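You operate a simulated robot arm through the tools that you are given. There is no shell and no other tool.

Carry out the task below with a simulated robot arm. There is one attempt and no reset: what you move stays moved.

## Task
Shut DRAIN, stow the green hose in its holder and wipe the puddle.
Fine: the puddle by the drip plate; wipe with the yellow cloth and put it back; the blue tank's DRAIN lever, all the way; leave WATER shut. What is to be rubbed or washed off counts as gone when no trace of it is left.

The check looks at the end state, three seconds after you hand in, the way a careful person would. Anything else that was tipped, shoved, dropped, spilled or broken makes it a failure. Flat cloth is picked up by pressing the open fingertips on it (5 to 10 N) and closing them slowly along it; thin cloth reads only 2 to 8 mm in the jaws.

## Robot
A 6-joint arm with a two-finger parallel gripper, fixed in place. Base frame: the origin is at the foot of the arm, x ahead of it, y to its left, z up. Readings come in m, degrees, newtons and seconds.
With the tool pointing down near the work surface it reaches from about 0.26 to 0.64 m from the base axis. Its first joint turns from -115.0 to 115.0 degrees. Payload 3.43 kg.
Tool frame: the origin (TCP) lies between the finger pads and is the grasp point; the fingertips stand 0.034 m ahead of it; z points along the fingers, y is the line along which they close. The gripper opens to 0.128 m. The fingers are 0.024 m wide and 0.012 m thick; the gripper's body (0.048 by 0.13 m) begins 0.096 m behind the TCP.
Orientation is that of the tool frame in the base frame, as a unit quaternion [x, y, z, w]. With the fingers straight down and closing along the base's y, the tool's x points along the base's -x, its y along +y and its z along -z.

## Interface
- The arm moves only by the tool play_rows. Its argument "commands" is a list that holds one entry, the list of rows, each a list of 7 numbers: the opening in per cent of the stroke, from 0 (shut) to 100 (fully open), then the shift along the tool's x, y, z in m, then the turn, a rotation vector about the tool's x, y, z in degrees. In form: [[[jaw, tx, ty, tz, wx, wy, wz], ...]]. A call has 1 to 20 rows; each row shifts and turns the commanded pose from where the row before left it, along the tool's axes as they then stand. Rows are played at 5 a second. More than 0.05 m and 8.6 degrees between two rows, or a gripper value outside its range, and nothing of the call is played. A pose out of reach is approached as far as the arm can. The call stops where the force on the tool passes 40 N (or 10 N more than at its start, if that is more) or the arm is blocked; 0.2 s more then pass. Each finger travels about 0.153 m/s and halts on what it meets, pressing with about 26 N; the grip force reading is that of the motor and also rises with nothing between the fingers. The clock runs only during rows and for 0.2 s after the last one: add rows that do not move to give the fingers time. The reply holds the time, the measured pose of the TCP, the force on the tool along the base axes, the opening and the grip force, in the units named above and with some noise, with the torque about the TCP (base axes, N m) and any sound that the robot's microphone picked up.
- Cameras (640 x 400 px; columns grow to the right, rows downward): "scene" is fixed at [0.0509, -0.6499, 1.6018]; the picture's right is [0.59, -0.80, 0.00], its down [-0.47, -0.35, -0.81] and it looks along [0.65, 0.48, -0.59] (base axes); focal length 214 px, centre (320, 200). "wrist" rides on the gripper at [0.076, -0.011, -0.16] in the tool frame; the picture's right is [0.15, 0.99, 0.00], its down [-0.88, 0.13, -0.46] and it looks along [-0.45, 0.07, 0.89] (tool axes); focal length 234 px, centre (320, 200). There is no depth. A picture from a camera that has moved, and an enlarged one, comes with that camera's place and axes in the base frame and with its lens.
- camera(camera): a new picture of that camera. No time passes.
- move_column(by): slides the trunk up (or, below 0, down) by that many m; the arm rides with it, the base frame stays. It gives what a move gives, with no picture.
- close_up(camera, box): a new picture of the part [left, top, right, bottom] of that camera's present view, enlarged. No time passes.
- job_done(): hands the job in; it is judged then, once.

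Places have to be worked out from the pictures, the camera data and where the tool is seen. Open the gripper and draw the arm clear of the work before you hand the job in, unless the task says otherwise.

The tools are called after "Request:" as name(argument=value, ...) on one line, values as JSON. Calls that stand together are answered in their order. play_rows: Moves the arm, as the interface text tells. Its arguments: {"type":"object","properties":{"commands":{"type":"array"}},"required":["commands"]} The other tools are called the same way: move_column (by) slides the trunk up or down; camera (camera) takes a picture; close_up (camera, box) takes an enlarged picture of a part of a camera's view; job_done () hands the job in.

At the start:

```text
time: 0.0
eef_pos: [0.3056, -0.1946, 1.4926]
orientation: [0.0, 1.0, 0.001, 0.0]
force: [0.0, 0.9, -1.3]
moment: [-0.03, 0.01, 0.01]
gripper_width: 0.1281
finger_force: 0.2
trunk travel left (down, up): [-0.976, 0.014]
```

scene: 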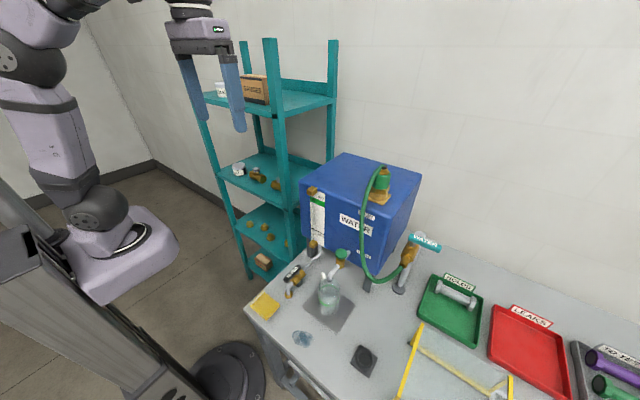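
wrist: 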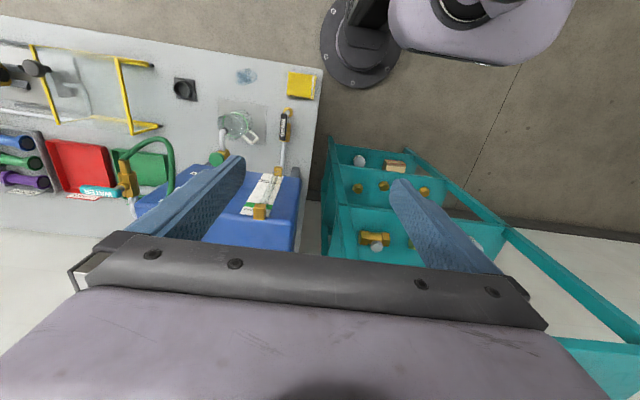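

I'll start by looking at enlarged views of the bench to find the tank, hose, holder, cloth and puddle.

Request:
close_up(camera="scene", box=[240, 140, 440, 265])

Request:
close_up(camera="scene", box=[240, 240, 440, 365])

Request:
close_up(camera="wrist", box=[100, 60, 340, 260])

Request:
close_up(camera="scene", box=[380, 220, 640, 400])

```text
3.20 times, centred on (340, 202) of scene
camera zoom: at [0.0509, -0.6499, 1.6018], right [0.59, -0.8, 0.0], down [-0.47, -0.35, -0.81], along [0.65, 0.48, -0.59], focal length 686 px, centre (256, 192)
```

zoom: 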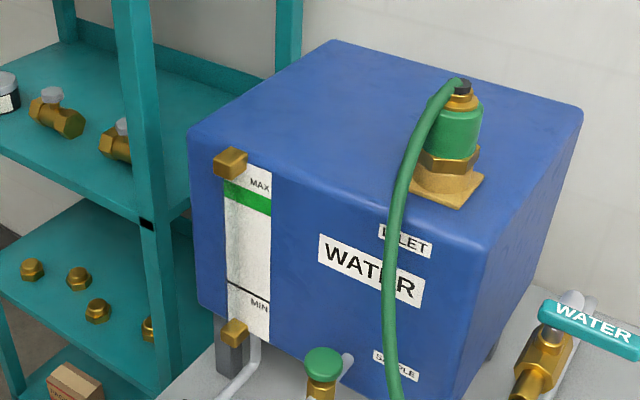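

```text
3.20 times, centred on (340, 302) of scene
camera zoom: at [0.0509, -0.6499, 1.6018], right [0.59, -0.8, 0.0], down [-0.47, -0.35, -0.81], along [0.65, 0.48, -0.59], focal length 686 px, centre (256, -128)
```

zoom: 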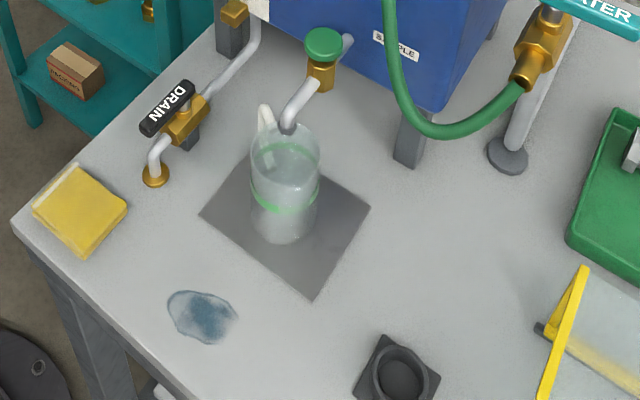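

```text
2.00 times, centred on (220, 160) of wrist
camera zoom: at [0.2291, -0.2082, 1.6525], right [-0.15, 0.99, 0.0], down [0.88, 0.13, 0.46], along [0.45, 0.07, -0.89], focal length 468 px, centre (520, 280)
```

zoom: 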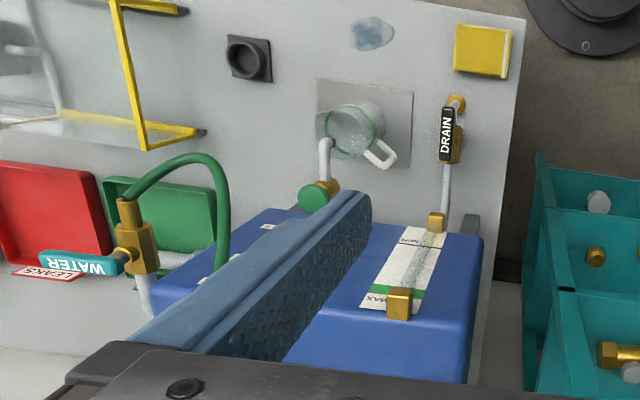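

```text
2.22 times, centred on (510, 310) of scene
camera zoom: at [0.0509, -0.6499, 1.6018], right [0.59, -0.8, 0.0], down [-0.47, -0.35, -0.81], along [0.65, 0.48, -0.59], focal length 477 px, centre (-102, -44)
```

zoom: 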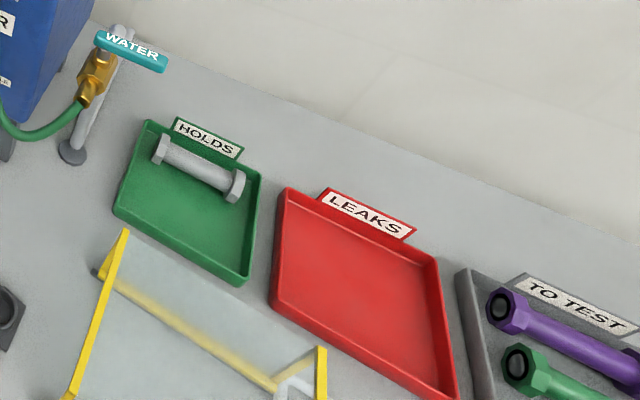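

The bench top works out at about z≈0.845: cloth near (0.25,-0.26), puddle near (0.255,-0.434), black cup holder near (0.317,-0.615), and DRAIN lever near (0.365,-0.297,0.94). I'll lower the trunk a little and move over the bench for closer wrist views.

Request:
move_column(by=-0.15)

```text
time: 1.8
eef_pos: [0.3054, -0.1954, 1.3436]
orientation: [0.001, 1.0, 0.0, 0.001]
force: [-0.2, -0.6, 0.6]
moment: [0.01, 0.02, -0.01]
gripper_width: 0.1279
finger_force: 0.1
trunk travel left (down, up): [-0.826, 0.164]
```

The column moved as expected. Next I move sideways (−y) and slightly back to look at the tank front and valves from in front.

Request:
play_rows(commands=[[[50, 0.03, -0.04, 0, 0, 0, 0], [50, 0.03, -0.04, 0, 0, 0, 0], [50, 0, -0.04, 0, 0, 0, 0], [50, 0, -0.04, 0, 0, 0, 0]]])

Request:
camera(camera="wrist")

Request:
camera(camera="scene")

```text
time: 2.8
eef_pos: [0.2387, -0.3497, 1.325]
orientation: [-0.001, 1.0, -0.002, 0.002]
force: [-1.2, -1.3, -1.0]
moment: [0.02, -0.02, 0.01]
gripper_width: 0.0637
finger_force: 0.1
out of reach, approached as far as the arm can: row 3, 4
trunk travel left (down, up): [-0.826, 0.164]
```

```text
taken
camera wrist: at [0.1622, -0.3621, 1.4836], right [-0.15, 0.99, 0.0], down [0.88, 0.13, 0.46], along [0.45, 0.06, -0.89], focal length 234 px, centre (320, 200)
```

wrist: 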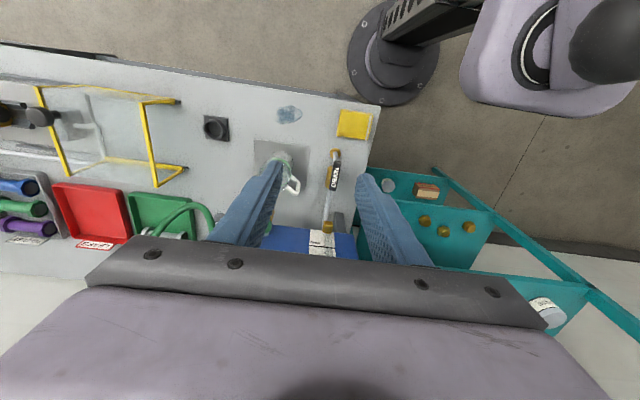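

```text
taken
```

scene: 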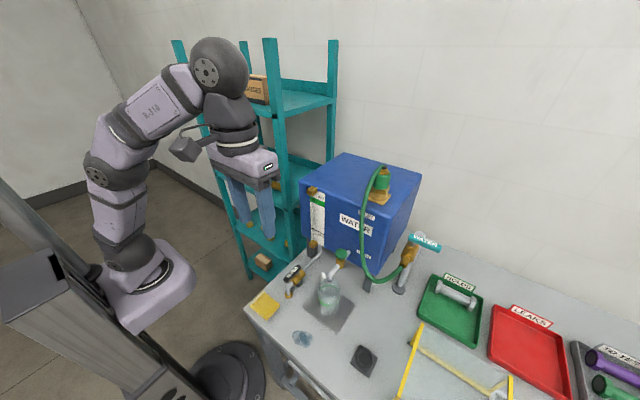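

The arm is nearly fully stretched upward at this height, so I'll lower the tool and look again. The tank starts beyond x≈0.42, so this spot is free.

Request:
play_rows(commands=[[[50, 0.0, 0, 0.04, 0, 0, 0], [50, 0.0, 0, 0.04, 0, 0, 0], [50, 0, 0, 0.04, 0, 0, 0], [50, 0, 0, 0, 0, 0, 0]]])

Request:
camera(camera="wrist")

Request:
close_up(camera="wrist", box=[200, 80, 440, 230])

```text
time: 3.8
eef_pos: [0.2395, -0.349, 1.2057]
orientation: [0.0, 1.0, 0.0, 0.0]
force: [0.3, -0.2, -0.2]
moment: [-0.03, 0.01, 0.01]
gripper_width: 0.064
finger_force: 0.1
trunk travel left (down, up): [-0.826, 0.164]
```

```text
taken
camera wrist: at [0.1639, -0.3615, 1.3649], right [-0.15, 0.99, 0.0], down [0.88, 0.13, 0.46], along [0.45, 0.07, -0.89], focal length 234 px, centre (320, 200)
```

wrist: 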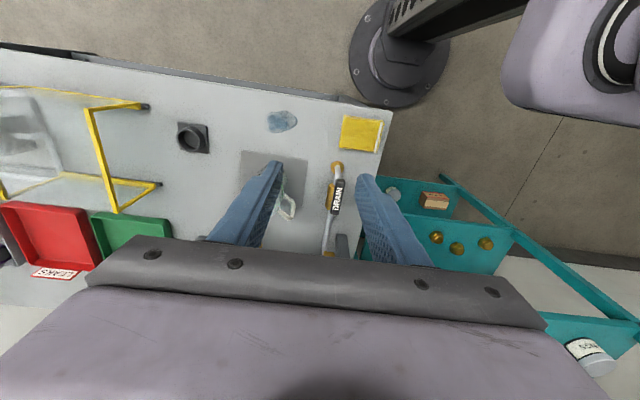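

```text
2.67 times, centred on (320, 155) of wrist
camera zoom: at [0.1639, -0.3615, 1.3649], right [-0.15, 0.99, 0.0], down [0.88, 0.13, 0.46], along [0.45, 0.07, -0.89], focal length 624 px, centre (320, 320)
```

zoom: 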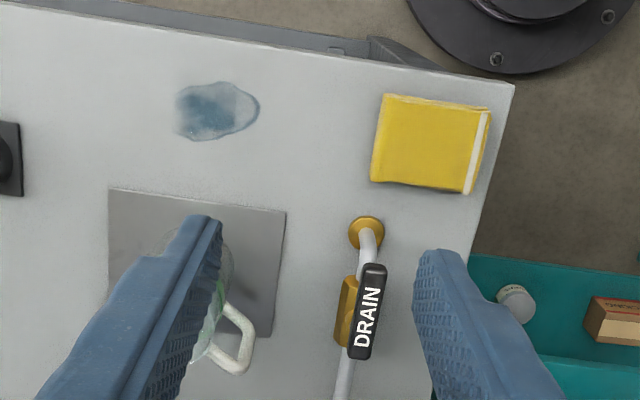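

The wrist view is now calibrated well (table corner about (0.20,-0.20), puddle x 0.231–0.281, y −0.464…−0.397). I'll enlarge on the DRAIN valve from both cameras, and on the inlet plug and holder.

Request:
close_up(camera="wrist", box=[290, 140, 390, 210])

Request:
close_up(camera="scene", box=[270, 235, 350, 285])

Request:
close_up(camera="scene", box=[350, 155, 450, 217])

Request:
close_up(camera="scene", box=[340, 330, 400, 380])

Request:
close_up(camera="scene", box=[370, 220, 450, 300])

```text
5.71 times, centred on (340, 175) of wrist
camera zoom: at [0.1639, -0.3615, 1.3649], right [-0.15, 0.99, 0.0], down [0.88, 0.13, 0.46], along [0.45, 0.07, -0.89], focal length 1338 px, centre (206, 343)
```

zoom: 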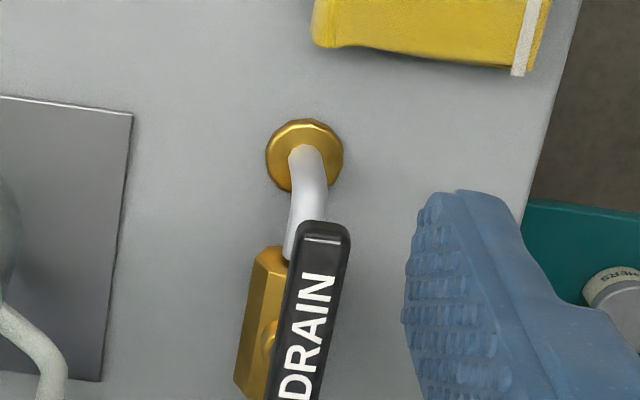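

```text
8.00 times, centred on (310, 260) of scene
camera zoom: at [0.0509, -0.6499, 1.6018], right [0.59, -0.8, 0.0], down [-0.47, -0.35, -0.81], along [0.65, 0.48, -0.59], focal length 1716 px, centre (400, -280)
```

zoom: 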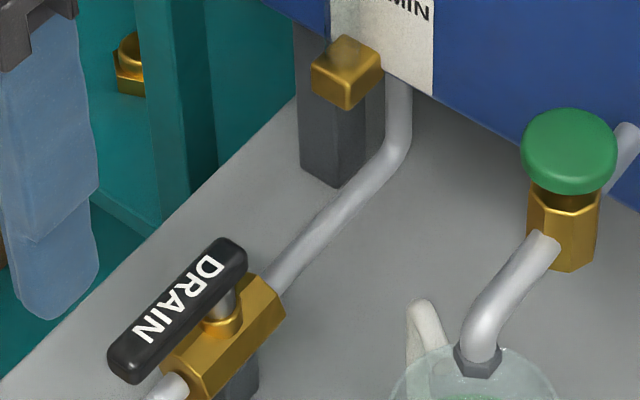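

```text
6.40 times, centred on (400, 186) of scene
camera zoom: at [0.0509, -0.6499, 1.6018], right [0.59, -0.8, 0.0], down [-0.47, -0.35, -0.81], along [0.65, 0.48, -0.59], focal length 1373 px, centre (-192, 290)
```

zoom: 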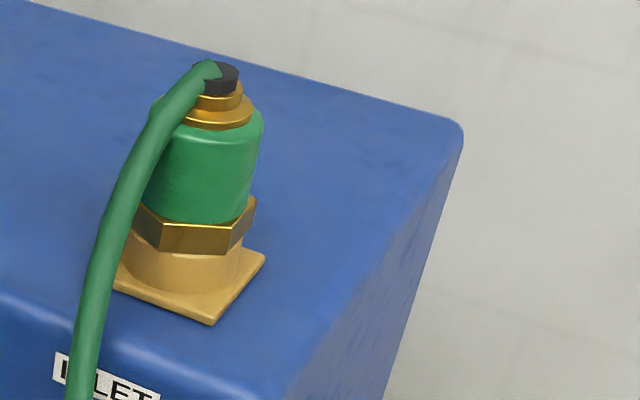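

```text
8.00 times, centred on (370, 355) of scene
camera zoom: at [0.0509, -0.6499, 1.6018], right [0.59, -0.8, 0.0], down [-0.47, -0.35, -0.81], along [0.65, 0.48, -0.59], focal length 1716 px, centre (-80, -1040)
```

zoom: 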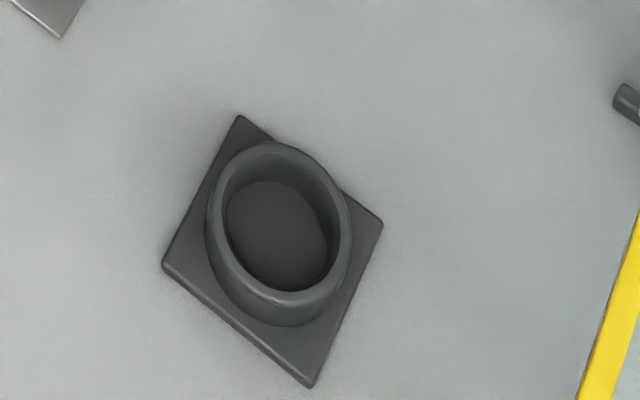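

```text
5.00 times, centred on (410, 260) of scene
camera zoom: at [0.0509, -0.6499, 1.6018], right [0.59, -0.8, 0.0], down [-0.47, -0.35, -0.81], along [0.65, 0.48, -0.59], focal length 1072 px, centre (-130, -100)
```

zoom: 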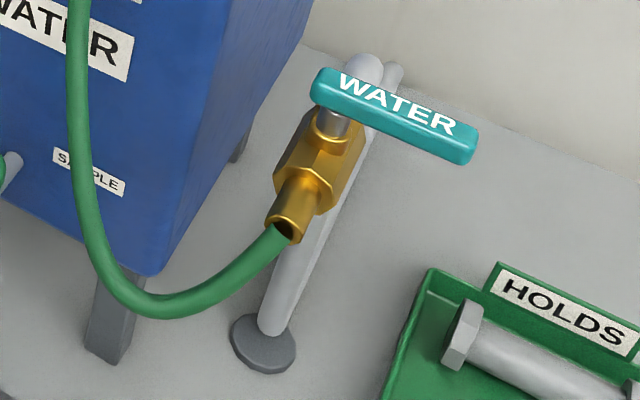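

The DRAIN lever's grip lies along the pipe toward −x from its stem (about x 0.39), so it is open. Its top face is near z≈0.941 at y≈−0.295. I'll close the fingers to make a push rod and come down beside the lever on its +y side.

Request:
play_rows(commands=[[[0, -0.0211, 0.0174, 0.04, 0, 0, 0], [0, -0.0211, 0.0174, 0.04, 0, 0, 0], [0, -0.0211, 0.0174, 0.04, 0, 0, 0], [0, -0.0211, 0.0174, 0.04, 0, 0, 0], [0, -0.0211, 0.0174, 0.04, 0, 0, 0], [0, 0, 0, 0, 0, 0, 0]]])

Request:
camera(camera="wrist")

Request:
close_up(camera="scene", box=[250, 215, 350, 290])

```text
time: 5.2
eef_pos: [0.3471, -0.2609, 1.0059]
orientation: [0.001, 1.0, 0.0, 0.0]
force: [-0.1, 0.2, 0.6]
moment: [-0.02, -0.01, 0.0]
gripper_width: 0.0001
finger_force: 26.2
trunk travel left (down, up): [-0.826, 0.164]
```

```text
taken
camera wrist: at [0.2714, -0.2745, 1.1647], right [-0.15, 0.99, 0.0], down [0.88, 0.13, 0.46], along [0.45, 0.07, -0.89], focal length 234 px, centre (320, 200)
```

wrist: 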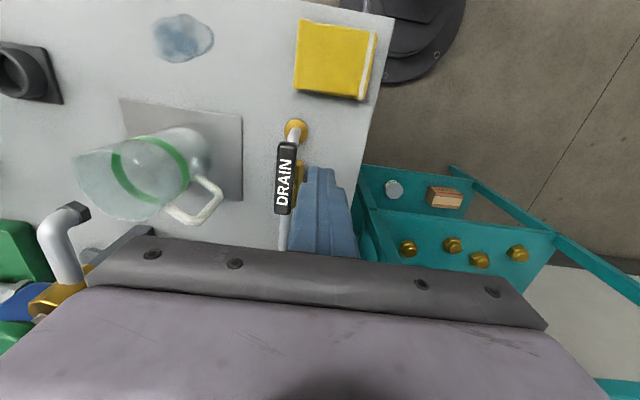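

```text
5.33 times, centred on (300, 252) of scene
camera zoom: at [0.0509, -0.6499, 1.6018], right [0.59, -0.8, 0.0], down [-0.47, -0.35, -0.81], along [0.65, 0.48, -0.59], focal length 1144 px, centre (427, -80)
```

zoom: 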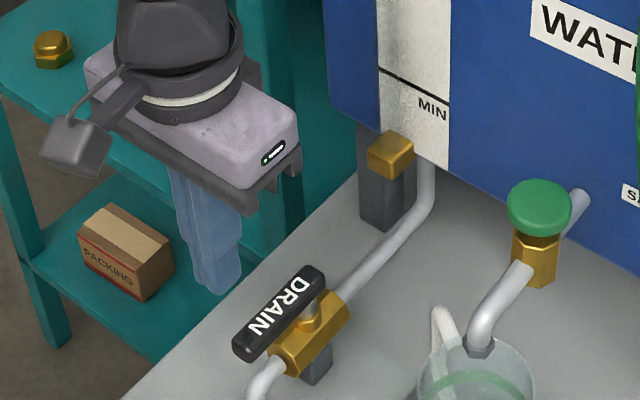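

The rod is at (0.347,−0.261), 14 mm to the +y side of the lever. I lower the tips to about z=0.922 and make a small push toward −y to feel whether the lever turns that way.

Request:
play_rows(commands=[[[0, 0, 0, 0.025, 0, 0, 0], [0, 0, 0, 0.0245, 0, 0, 0], [0, 0, 0, 0, 0, 0, 0]]])

Request:
play_rows(commands=[[[0, 0, -0.006, 0, 0, 0, 0], [0, 0, -0.006, 0, 0, 0, 0], [0, 0, -0.004, 0, 0, 0, 0], [0, 0, -0.004, 0, 0, 0, 0], [0, 0, -0.003, 0, 0, 0, 0]]])

Request:
camera(camera="wrist")

```text
time: 6.0
eef_pos: [0.3453, -0.2612, 0.9559]
orientation: [0.001, 1.0, 0.0, 0.001]
force: [-1.1, -0.2, 0.1]
moment: [0.0, 0.01, 0.0]
gripper_width: 0.0002
finger_force: 26.2
trunk travel left (down, up): [-0.826, 0.164]
```

```text
time: 7.2
eef_pos: [0.3454, -0.2849, 0.9542]
orientation: [0.0, 1.0, 0.0, 0.0]
force: [-1.5, 0.5, 0.4]
moment: [0.06, -0.01, 0.01]
gripper_width: 0.0
finger_force: 26.0
trunk travel left (down, up): [-0.826, 0.164]
```

```text
taken
camera wrist: at [0.2705, -0.2973, 1.1138], right [-0.15, 0.99, 0.0], down [0.88, 0.13, 0.46], along [0.45, 0.07, -0.89], focal length 234 px, centre (320, 200)
```

wrist: 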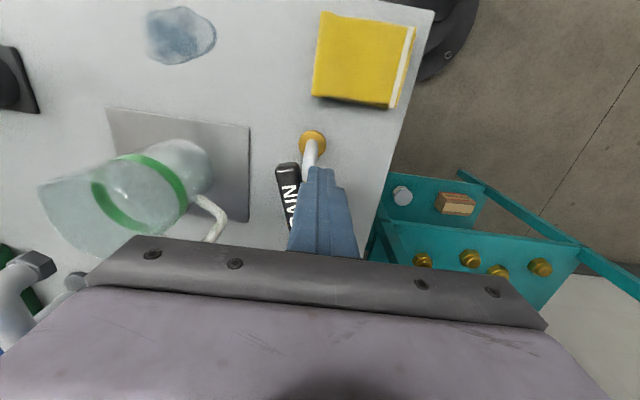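

The lever yields easily toward −y (about 13° so far). I continue pushing along its arc around the stem at about (0.39,−0.297), and check partway.

Request:
play_rows(commands=[[[0, 0.0044, -0.0068, 0, 0, 0, 0], [0, 0.0025, -0.0068, 0, 0, 0, 0], [0, 0.0005, -0.0062, 0, 0, 0, 0], [0, -0.0015, -0.0061, 0, 0, 0, 0], [0, -0.0025, -0.0069, 0, 0, 0, 0], [0, -0.0034, -0.0062, 0, 0, 0, 0], [0, -0.0046, -0.0058, 0, 0, 0, 0]]])

Request:
camera(camera="wrist")

Request:
close_up(camera="scene", box=[250, 215, 350, 290])

```text
time: 8.8
eef_pos: [0.3517, -0.3293, 0.9551]
orientation: [0.0, 1.0, 0.0, 0.001]
force: [-0.2, -0.3, 0.5]
moment: [-0.05, 0.0, 0.0]
gripper_width: 0.0001
finger_force: 26.0
trunk travel left (down, up): [-0.826, 0.164]
```

```text
taken
camera wrist: at [0.2758, -0.3414, 1.1153], right [-0.15, 0.99, 0.0], down [0.88, 0.13, 0.46], along [0.45, 0.07, -0.89], focal length 234 px, centre (320, 200)
```

wrist: 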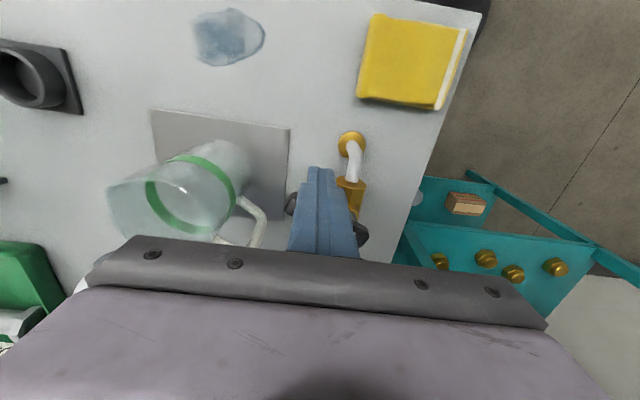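

```text
5.33 times, centred on (300, 252) of scene
camera zoom: at [0.0509, -0.6499, 1.6018], right [0.59, -0.8, 0.0], down [-0.47, -0.35, -0.81], along [0.65, 0.48, -0.59], focal length 1144 px, centre (427, -80)
```

zoom: 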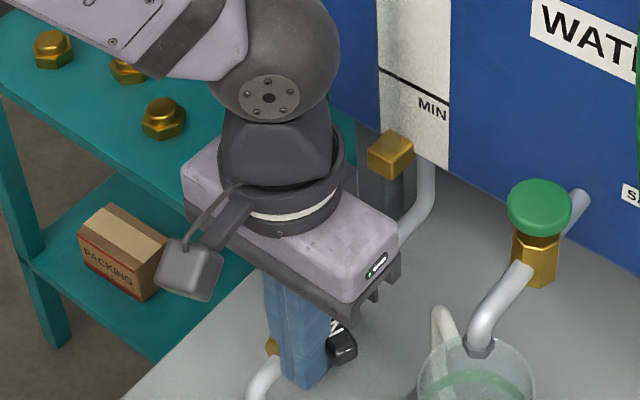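

The lever is now about 65–70° round. I carry on along the arc toward the perpendicular stop in small steps, watching the force.

Request:
play_rows(commands=[[[0, -0.0052, -0.0053, 0, 0, 0, 0], [0, -0.0063, -0.0047, 0, 0, 0, 0], [0, -0.005, -0.002, 0, 0, 0, 0], [0, 0, 0, 0, 0, 0, 0]]])

Request:
play_rows(commands=[[[0, -0.003, -0.0, 0, 0, 0, 0], [0, -0.002, -0.0, 0, 0, 0, 0], [0, 0, 0, 0, 0, 0, 0]]])

Request:
camera(camera="wrist")

```text
time: 9.8
eef_pos: [0.3678, -0.3408, 0.9543]
orientation: [0.0, 1.0, 0.0, 0.0]
force: [-0.1, -0.1, -0.6]
moment: [-0.02, 0.02, -0.02]
gripper_width: 0.0
finger_force: 25.8
trunk travel left (down, up): [-0.826, 0.164]
```

```text
time: 10.6
eef_pos: [0.3705, -0.3408, 0.9544]
orientation: [0.0, 1.0, 0.001, -0.001]
force: [-14.2, -1.6, 1.5]
moment: [-0.07, 0.03, -0.01]
gripper_width: 0.0
finger_force: 25.9
trunk travel left (down, up): [-0.826, 0.164]
```

```text
taken
camera wrist: at [0.2937, -0.3538, 1.1144], right [-0.15, 0.99, 0.0], down [0.88, 0.13, 0.45], along [0.45, 0.07, -0.89], focal length 234 px, centre (320, 200)
```

wrist: 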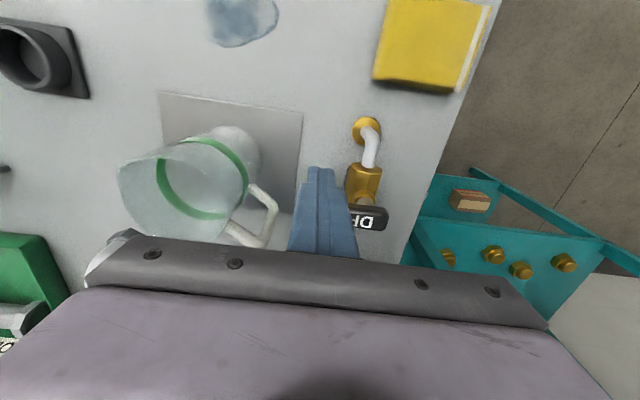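

Force rose to 14 N at x=0.3705, which is a hard stop with the lever about perpendicular to the pipe. I back off in −x and rise to check it.

Request:
play_rows(commands=[[[0, 0.02, 0, 0, 0, 0, 0], [0, 0.02, 0, -0.03, 0, 0, 0], [0, 0.02, 0, -0.04, 0, 0, 0], [0, 0.02, 0, -0.04, 0, 0, 0], [0, 0, 0, -0.04, 0, 0, 0]]])

Request:
camera(camera="wrist")

Request:
close_up(camera="scene", box=[270, 235, 350, 285])

Request:
close_up(camera="wrist", box=[280, 160, 420, 250])

```text
time: 11.8
eef_pos: [0.294, -0.3434, 1.1047]
orientation: [0.0, 1.0, 0.0, 0.0]
force: [0.0, 0.0, -0.2]
moment: [-0.03, 0.0, 0.02]
gripper_width: 0.0
finger_force: 25.7
trunk travel left (down, up): [-0.826, 0.164]
```

```text
taken
camera wrist: at [0.2185, -0.3551, 1.2634], right [-0.15, 0.99, 0.0], down [0.88, 0.13, 0.46], along [0.45, 0.07, -0.89], focal length 234 px, centre (320, 200)
```

wrist: 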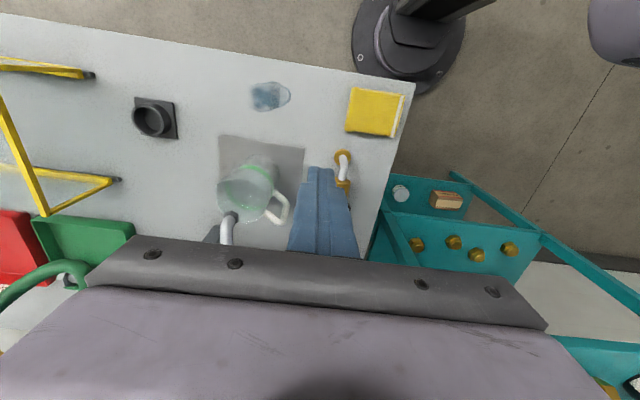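

```text
8.00 times, centred on (310, 260) of scene
camera zoom: at [0.0509, -0.6499, 1.6018], right [0.59, -0.8, 0.0], down [-0.47, -0.35, -0.81], along [0.65, 0.48, -0.59], focal length 1716 px, centre (400, -280)
```

zoom: 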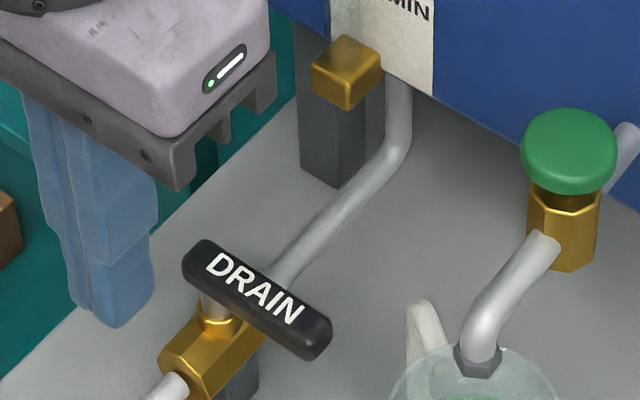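

```text
4.44 times, centred on (350, 205) of wrist
camera zoom: at [0.2185, -0.3551, 1.2634], right [-0.15, 0.99, 0.0], down [0.88, 0.13, 0.46], along [0.45, 0.07, -0.89], focal length 1041 px, centre (187, 178)
```

zoom: 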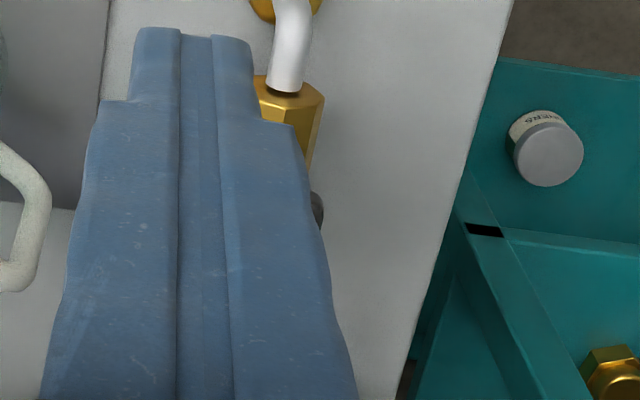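

The DRAIN lever now stands square to its pipe, so it is shut. Next is the hose plug on the INLET, near (0.55,−0.49, z≈1.30). It can't be reached with the tool vertical, so I'll raise the trunk, yaw about 25° toward it and tilt 45° outward, which also gives a good view.

Request:
move_column(by=0.14)

Request:
play_rows(commands=[[[50, 0, 0, 0, 0, 0, 8.33], [50, 0, 0, 0, 0, 0, 8.33], [50, 0, 0, 0, 0, 0, 8.33], [70, 0, 0, 0, 0, -7.5, 0], [70, 0, 0, 0, 0, -7.5, 0], [70, 0, 0, 0, 0, -7.5, 0], [70, 0, 0, 0, 0, -7.5, 0], [70, 0, 0, 0, 0, -7.5, 0], [70, 0, 0, 0, 0, -7.5, 0]]])

Request:
camera(camera="wrist")

Request:
camera(camera="scene")

```text
time: 13.4
eef_pos: [0.2947, -0.3435, 1.244]
orientation: [0.0, 1.0, -0.002, 0.0]
force: [0.0, 0.1, -0.3]
moment: [0.0, -0.02, 0.02]
gripper_width: 0.0
finger_force: 25.8
trunk travel left (down, up): [-0.966, 0.024]
```

```text
time: 15.4
eef_pos: [0.2939, -0.3419, 1.2441]
orientation: [0.199, 0.902, -0.082, 0.374]
force: [-0.5, 0.5, -0.6]
moment: [0.03, 0.02, 0.01]
gripper_width: 0.0894
finger_force: 0.0
trunk travel left (down, up): [-0.966, 0.024]
```

```text
taken
camera wrist: at [0.1381, -0.2837, 1.3025], right [0.33, 0.94, -0.1], down [0.33, -0.01, 0.95], along [0.89, -0.34, -0.31], focal length 234 px, centre (320, 200)
```

wrist: 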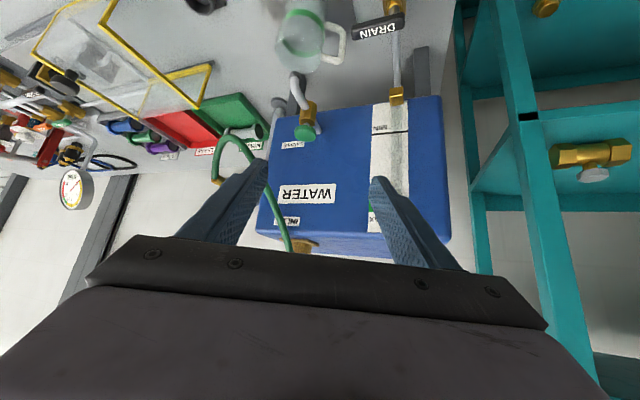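

```text
taken
```

scene: 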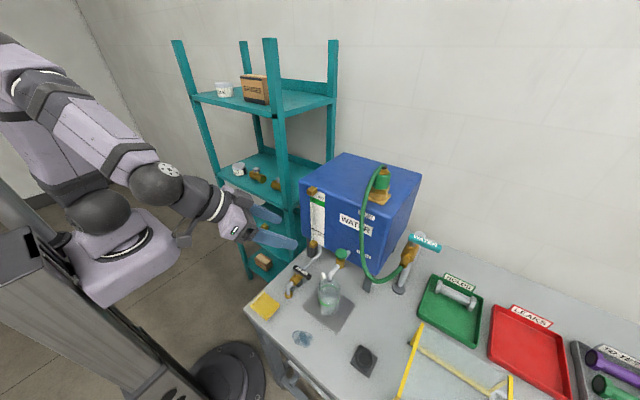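

From the tilted pose the tank front and hose are visible, but the plug is hidden under the palm edge. I'll move up and forward to about (0.44,−0.435,1.40), where the plug should lie ahead along the tool axis.

Request:
play_rows(commands=[[[70, -0.0386, -0.0038, 0.00185, 0, 0, 0], [70, -0.0386, -0.0038, 0.00185, 0, 0, 0], [70, -0.0386, -0.0038, 0.00185, 0, 0, 0], [70, -0.0386, -0.0038, 0.00185, 0, 0, 0], [70, -0.0386, -0.0038, 0.00185, 0, 0, 0], [70, -0.0386, -0.0038, 0.00185, 0, 0, 0]]])

Request:
camera(camera="wrist")

Request:
camera(camera="scene")

```text
time: 16.8
eef_pos: [0.4421, -0.437, 1.4003]
orientation: [0.201, 0.903, -0.082, 0.372]
force: [0.0, 0.1, 0.4]
moment: [0.02, 0.0, 0.0]
gripper_width: 0.0896
finger_force: 0.1
trunk travel left (down, up): [-0.966, 0.024]
```

```text
taken
camera wrist: at [0.2869, -0.3786, 1.4586], right [0.32, 0.94, -0.1], down [0.33, -0.01, 0.94], along [0.89, -0.34, -0.31], focal length 234 px, centre (320, 200)
```

wrist: 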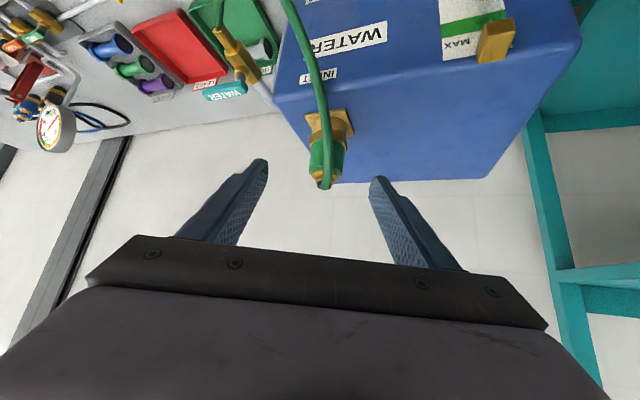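

```text
taken
```

scene: 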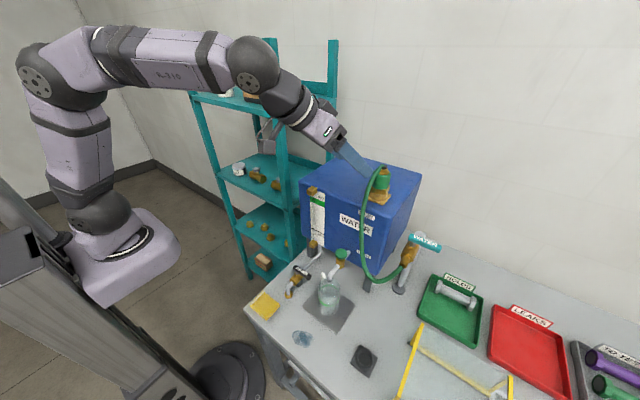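

The plug is now clearly visible between the fingers. I enlarge it for a precise position and to see how the hose leaves it.

Request:
close_up(camera="wrist", box=[270, 90, 390, 200])

Request:
close_up(camera="scene", box=[330, 130, 430, 210])

```text
3.64 times, centred on (330, 145) of wrist
camera zoom: at [0.2869, -0.3786, 1.4586], right [0.32, 0.94, -0.1], down [0.33, -0.01, 0.94], along [0.89, -0.34, -0.31], focal length 852 px, centre (284, 400)
```

zoom: 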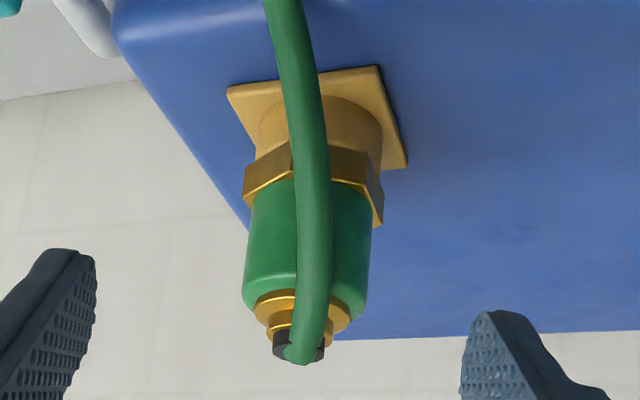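

```text
5.00 times, centred on (380, 170) of scene
camera zoom: at [0.0509, -0.6499, 1.6018], right [0.59, -0.8, 0.0], down [-0.47, -0.35, -0.81], along [0.65, 0.48, -0.59], focal length 1072 px, centre (20, 350)
```

zoom: 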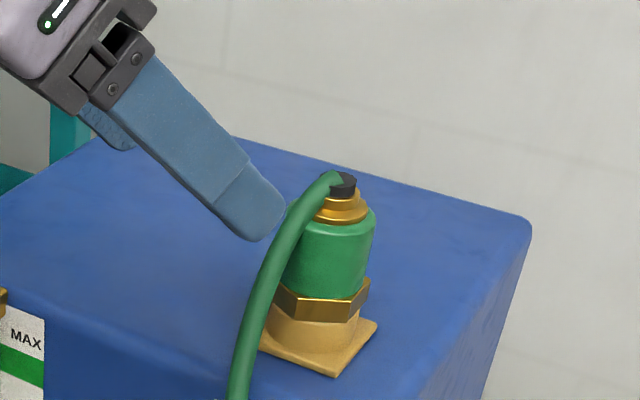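

Triangulation puts the plug's green body (Ø≈48 mm) at (0.569,−0.483), z≈1.27–1.314, with the hose running midway between the fingers. I align laterally and advance part of the way along the tool axis.

Request:
play_rows(commands=[[[75, -0.0081, 0.004, 0.02, 0, 0, 0], [75, -0.008, 0.004, 0.02, 0, 0, 0], [75, -0.008, 0.0039, 0.02, 0, 0, 0], [75, 0, 0, 0.02, 0, 0, 0], [75, 0, 0, 0, 0, 0, 0]]])

Request:
camera(camera="wrist")

Request:
close_up(camera="scene", box=[330, 130, 430, 210])

```text
time: 18.0
eef_pos: [0.5133, -0.4545, 1.3597]
orientation: [0.2, 0.901, -0.084, 0.375]
force: [-0.1, 0.4, -0.4]
moment: [0.0, 0.01, 0.02]
gripper_width: 0.096
finger_force: 0.0
trunk travel left (down, up): [-0.966, 0.024]
```

```text
taken
camera wrist: at [0.3567, -0.3964, 1.4179], right [0.32, 0.94, -0.1], down [0.33, -0.01, 0.95], along [0.89, -0.34, -0.31], focal length 234 px, centre (320, 200)
```

wrist: 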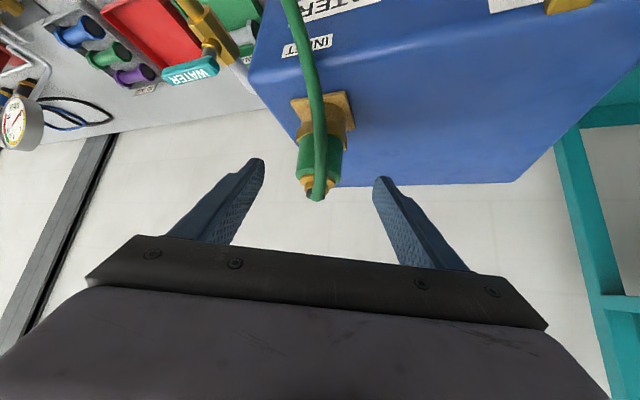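

```text
5.00 times, centred on (380, 170) of scene
camera zoom: at [0.0509, -0.6499, 1.6018], right [0.59, -0.8, 0.0], down [-0.47, -0.35, -0.81], along [0.65, 0.48, -0.59], focal length 1072 px, centre (20, 350)
```

zoom: 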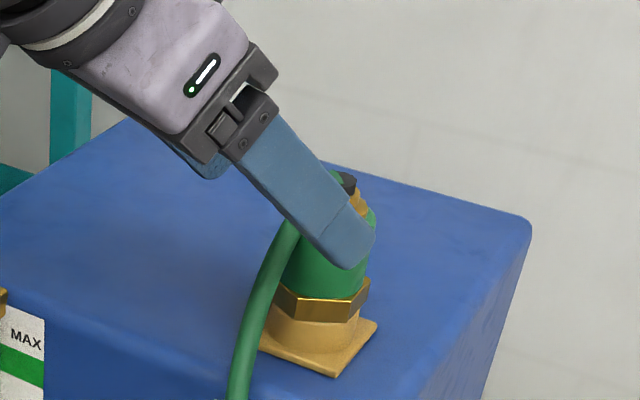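

Alignment is good: the plug is at column 320 and the TCP projects to column 319. I advance the remaining 86 mm along the tool axis to straddle the green body.

Request:
play_rows(commands=[[[75, -0.001, -0.001, 0.022, 0, 0, 0], [75, -0.001, -0.0013, 0.022, 0, 0, 0], [75, 0, 0, 0.022, 0, 0, 0], [75, 0, 0, 0.0204, 0, 0, 0], [75, 0, 0, 0, 0, 0, 0]]])

Request:
camera(camera="wrist")

Request:
close_up(camera="scene", box=[330, 130, 430, 210])

```text
time: 19.2
eef_pos: [0.5665, -0.4838, 1.2982]
orientation: [0.199, 0.902, -0.083, 0.373]
force: [-0.5, 0.7, -0.3]
moment: [0.0, -0.01, 0.0]
gripper_width: 0.0959
finger_force: 0.1
trunk travel left (down, up): [-0.966, 0.024]
```

```text
taken
camera wrist: at [0.4107, -0.4251, 1.3578], right [0.32, 0.94, -0.1], down [0.33, -0.01, 0.95], along [0.89, -0.34, -0.31], focal length 234 px, centre (320, 200)
```

wrist: 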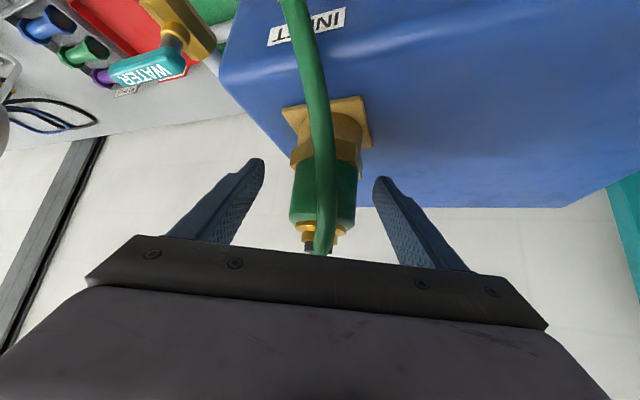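

```text
5.00 times, centred on (380, 170) of scene
camera zoom: at [0.0509, -0.6499, 1.6018], right [0.59, -0.8, 0.0], down [-0.47, -0.35, -0.81], along [0.65, 0.48, -0.59], focal length 1072 px, centre (20, 350)
```

zoom: 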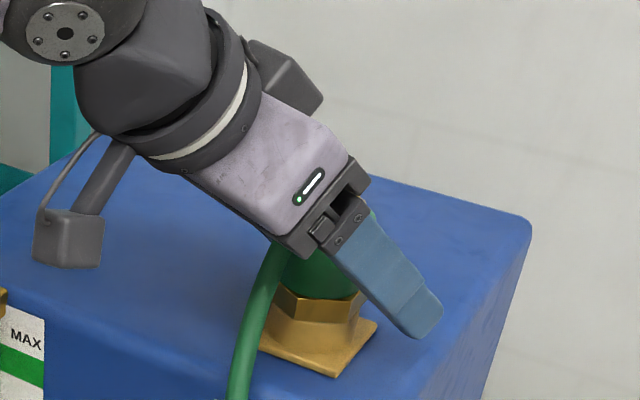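

The green body is centred at the TCP. I close the fingers gradually onto it.

Request:
play_rows(commands=[[[62, 0, 0, 0, 0, 0, 0], [52, 0, 0, 0, 0, 0, 0], [42, 0, 0, 0, 0, 0, 0], [30, 0, 0, 0, 0, 0, 0], [10, 0, 0, 0, 0, 0, 0], [0, 0, 0, 0, 0, 0, 0], [0, 0, 0, 0, 0, 0, 0]]])

Request:
camera(camera="wrist")

```text
time: 20.8
eef_pos: [0.5679, -0.4814, 1.3]
orientation: [0.199, 0.902, -0.082, 0.374]
force: [2.9, 3.9, 1.3]
moment: [0.16, -0.06, -0.02]
gripper_width: 0.0471
finger_force: 26.2
trunk travel left (down, up): [-0.966, 0.024]
```

```text
taken
camera wrist: at [0.4119, -0.4239, 1.3577], right [0.32, 0.94, -0.1], down [0.33, -0.01, 0.94], along [0.89, -0.34, -0.31], focal length 234 px, centre (320, 200)
```

wrist: 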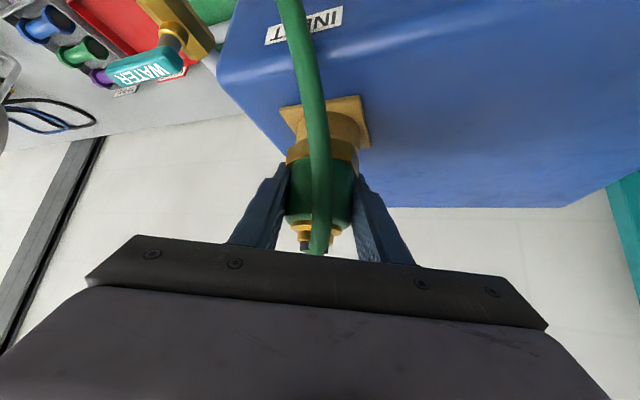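

The grip holds at 47 mm. Now I pull straight up in small steps and watch the force.

Request:
play_rows(commands=[[[0, -0.0035, 0, -0.0035, 0, 0, 0], [0, -0.0035, 0, -0.0035, 0, 0, 0], [0, 0, 0, 0, 0, 0, 0]]])

Request:
camera(camera="wrist")

```text
time: 21.6
eef_pos: [0.5682, -0.4819, 1.3109]
orientation: [0.2, 0.902, -0.083, 0.374]
force: [-0.3, 7.7, -0.5]
moment: [0.33, 0.03, -0.04]
gripper_width: 0.0468
finger_force: 26.0
trunk travel left (down, up): [-0.966, 0.024]
```

```text
taken
camera wrist: at [0.4121, -0.4238, 1.369], right [0.32, 0.94, -0.1], down [0.33, -0.01, 0.94], along [0.89, -0.34, -0.31], focal length 234 px, centre (320, 200)
```

wrist: 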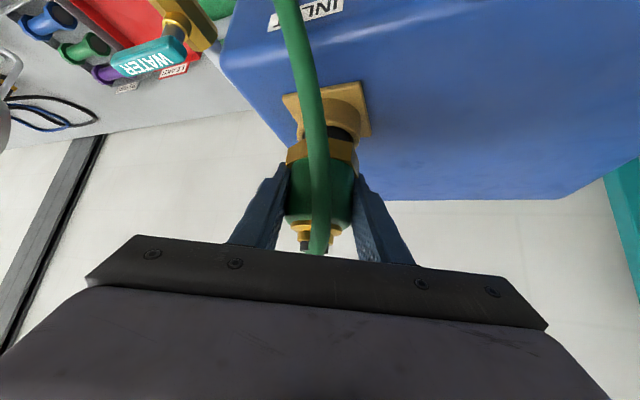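

The hex collar rises with the plug and a black spigot is appearing, so it pulls straight out. There's a slight side force (+y), so I add a small +y correction while continuing up.

Request:
play_rows(commands=[[[0, -0.0029, 0.0018, -0.0041, 0, 0, 0], [0, -0.0035, 0, -0.0035, 0, 0, 0], [0, -0.0035, 0, -0.0035, 0, 0, 0], [0, 0, 0, 0, 0, 0, 0]]])

Request:
camera(camera="wrist")

```text
time: 22.6
eef_pos: [0.5679, -0.4816, 1.3249]
orientation: [0.2, 0.902, -0.083, 0.374]
force: [0.2, 0.2, -1.5]
moment: [0.01, 0.0, 0.03]
gripper_width: 0.0472
finger_force: 25.7
trunk travel left (down, up): [-0.966, 0.024]
```

```text
taken
camera wrist: at [0.4124, -0.4238, 1.3838], right [0.32, 0.94, -0.1], down [0.33, -0.01, 0.94], along [0.89, -0.34, -0.31], focal length 234 px, centre (320, 200)
```

wrist: 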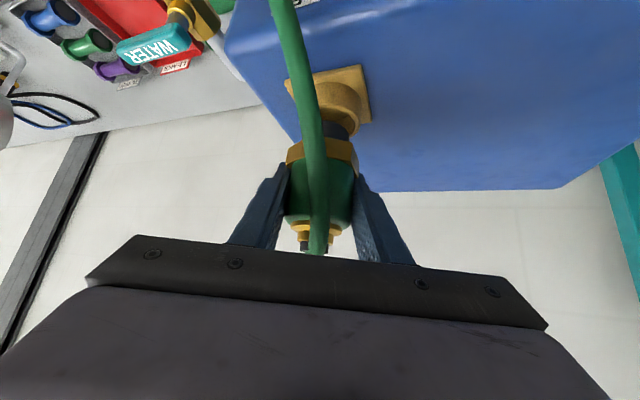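

Side force is gone and the plug is up 25 mm. I keep lifting until the spigot's end shows.

Request:
play_rows(commands=[[[0, -0.0053, 0, -0.0053, 0, 0, 0], [0, -0.0053, 0, -0.0053, 0, 0, 0], [0, -0.0053, 0, -0.0053, 0, 0, 0], [0, -0.0053, 0, -0.0053, 0, 0, 0], [0, 0, 0, 0, 0, 0, 0]]])

Request:
camera(camera="wrist")

Request:
camera(camera="scene")

Request:
close_up(camera="wrist", box=[250, 50, 410, 260])

```text
time: 23.8
eef_pos: [0.5666, -0.4822, 1.3547]
orientation: [0.2, 0.902, -0.083, 0.373]
force: [1.0, 1.1, -1.6]
moment: [-0.02, -0.02, 0.03]
gripper_width: 0.0469
finger_force: 26.2
trunk travel left (down, up): [-0.966, 0.024]
```

```text
taken
camera wrist: at [0.4124, -0.4241, 1.4147], right [0.32, 0.94, -0.1], down [0.33, -0.01, 0.94], along [0.89, -0.34, -0.31], focal length 234 px, centre (320, 200)
```

wrist: 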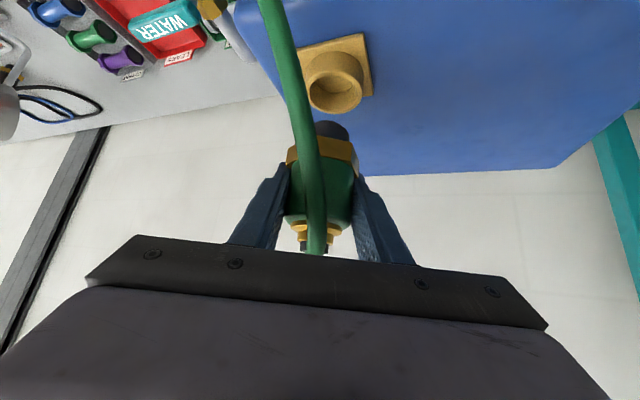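

```text
taken
```

scene: 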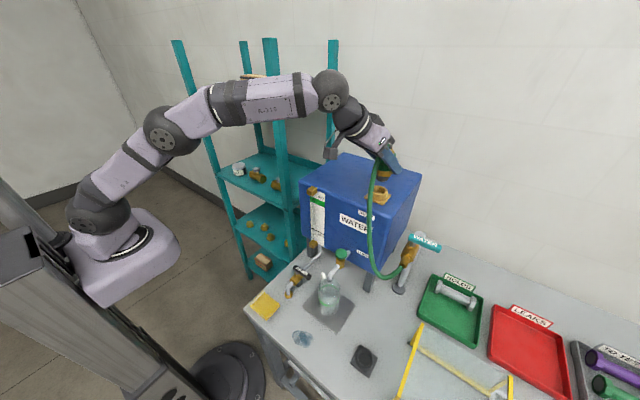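

```text
1.90 times, centred on (330, 155) of wrist
camera zoom: at [0.4124, -0.4241, 1.4147], right [0.32, 0.94, -0.1], down [0.33, -0.01, 0.94], along [0.89, -0.34, -0.31], focal length 446 px, centre (301, 286)
```

zoom: 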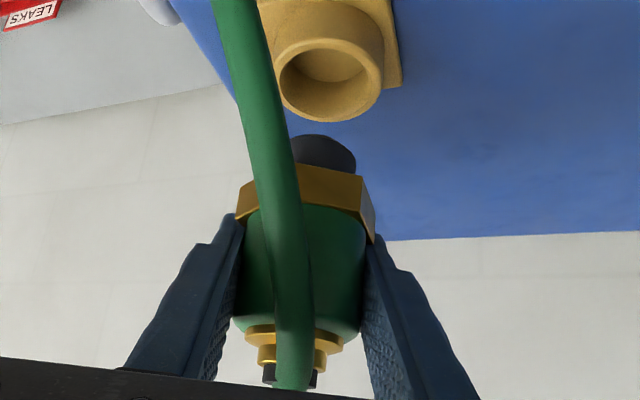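

The plug is free of the socket; its short black spigot ends about 53 mm below the TCP and clears the boss. I retreat toward −x, keeping height, to bring it off the tank.

Request:
play_rows(commands=[[[0, 0.014, -0.0154, -0.0181, 0, 0, 0], [0, 0.014, -0.0154, -0.0181, 0, 0, 0], [0, 0.014, -0.0154, -0.0181, 0, 0, 0], [0, 0.014, -0.0154, -0.0181, 0, 0, 0], [0, 0.014, -0.0154, -0.0181, 0, 0, 0], [0, 0.014, -0.0154, -0.0181, 0, 0, 0], [0, 0.014, -0.0154, -0.0181, 0, 0, 0], [0, 0, 0, 0, 0, 0, 0]]])

Request:
camera(camera="wrist")

Request:
camera(camera="scene")

```text
time: 25.6
eef_pos: [0.3799, -0.5148, 1.3748]
orientation: [0.2, 0.902, -0.083, 0.373]
force: [0.5, -0.6, -1.7]
moment: [-0.04, -0.01, 0.03]
gripper_width: 0.047
finger_force: 25.6
trunk travel left (down, up): [-0.966, 0.024]
```

```text
taken
camera wrist: at [0.2232, -0.4567, 1.4342], right [0.32, 0.94, -0.1], down [0.33, -0.01, 0.94], along [0.89, -0.34, -0.31], focal length 234 px, centre (320, 200)
```

wrist: 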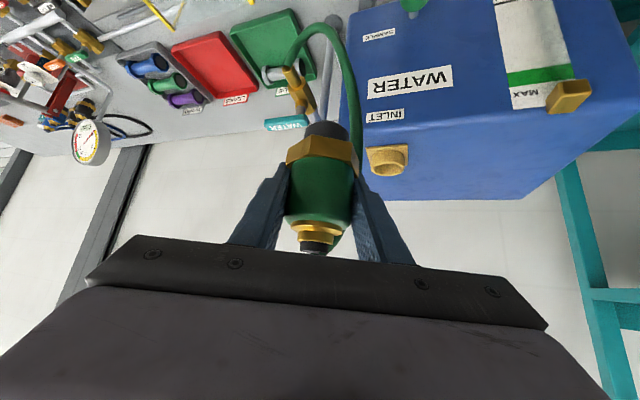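

```text
taken
```

scene: 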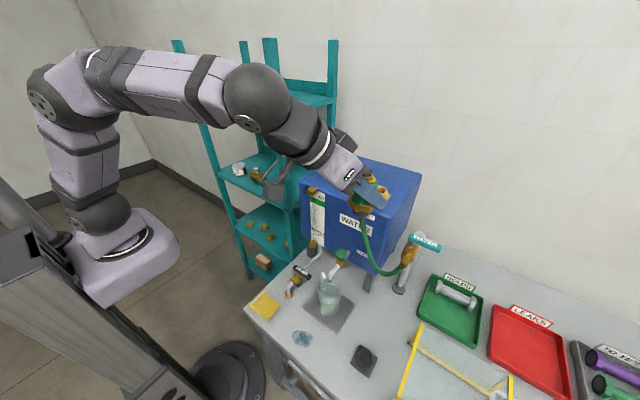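

The hose swivelled freely and now trails from the plug toward the WATER valve. I move over to above the holder, lateral first, then down to about z=1.12, and look.

Request:
play_rows(commands=[[[0, 0.0065, -0.0277, -0.0065, 0, 0, 0], [0, 0.0065, -0.0277, -0.0065, 0, 0, 0], [0, 0.0065, -0.0277, -0.0065, 0, 0, 0], [0, 0.0065, -0.0277, -0.0065, 0, 0, 0], [0, 0.022, 0, 0.022, 0, 0, 0], [0, 0.022, 0, 0.022, 0, 0, 0], [0, 0.022, 0, 0.022, 0, 0, 0], [0, 0.022, 0, 0.022, 0, 0, 0], [0, 0, 0, 0, 0, 0, 0]]])

Request:
camera(camera="wrist")

Request:
camera(camera="scene")

```text
time: 27.6
eef_pos: [0.298, -0.5993, 1.2517]
orientation: [0.2, 0.902, -0.083, 0.373]
force: [-0.6, -0.5, -1.4]
moment: [-0.01, -0.01, 0.0]
gripper_width: 0.047
finger_force: 26.2
trunk travel left (down, up): [-0.966, 0.024]
```

```text
taken
camera wrist: at [0.1414, -0.5407, 1.3097], right [0.32, 0.94, -0.1], down [0.33, -0.01, 0.94], along [0.89, -0.34, -0.31], focal length 234 px, centre (320, 200)
```

wrist: 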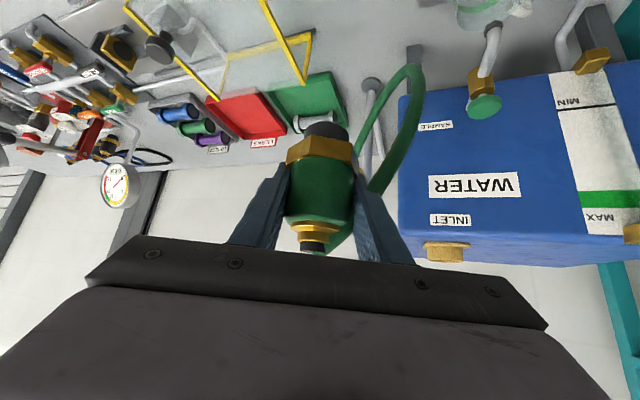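

```text
taken
```

scene: 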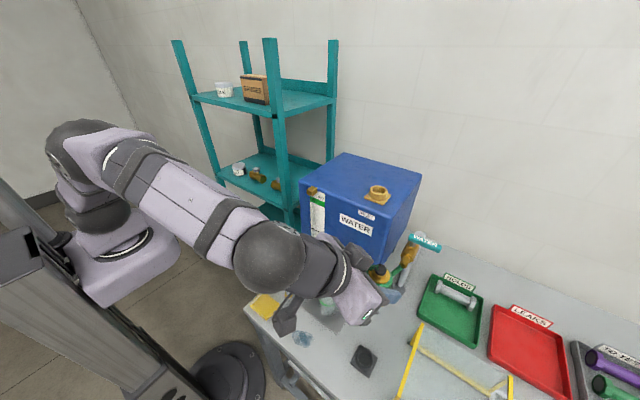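

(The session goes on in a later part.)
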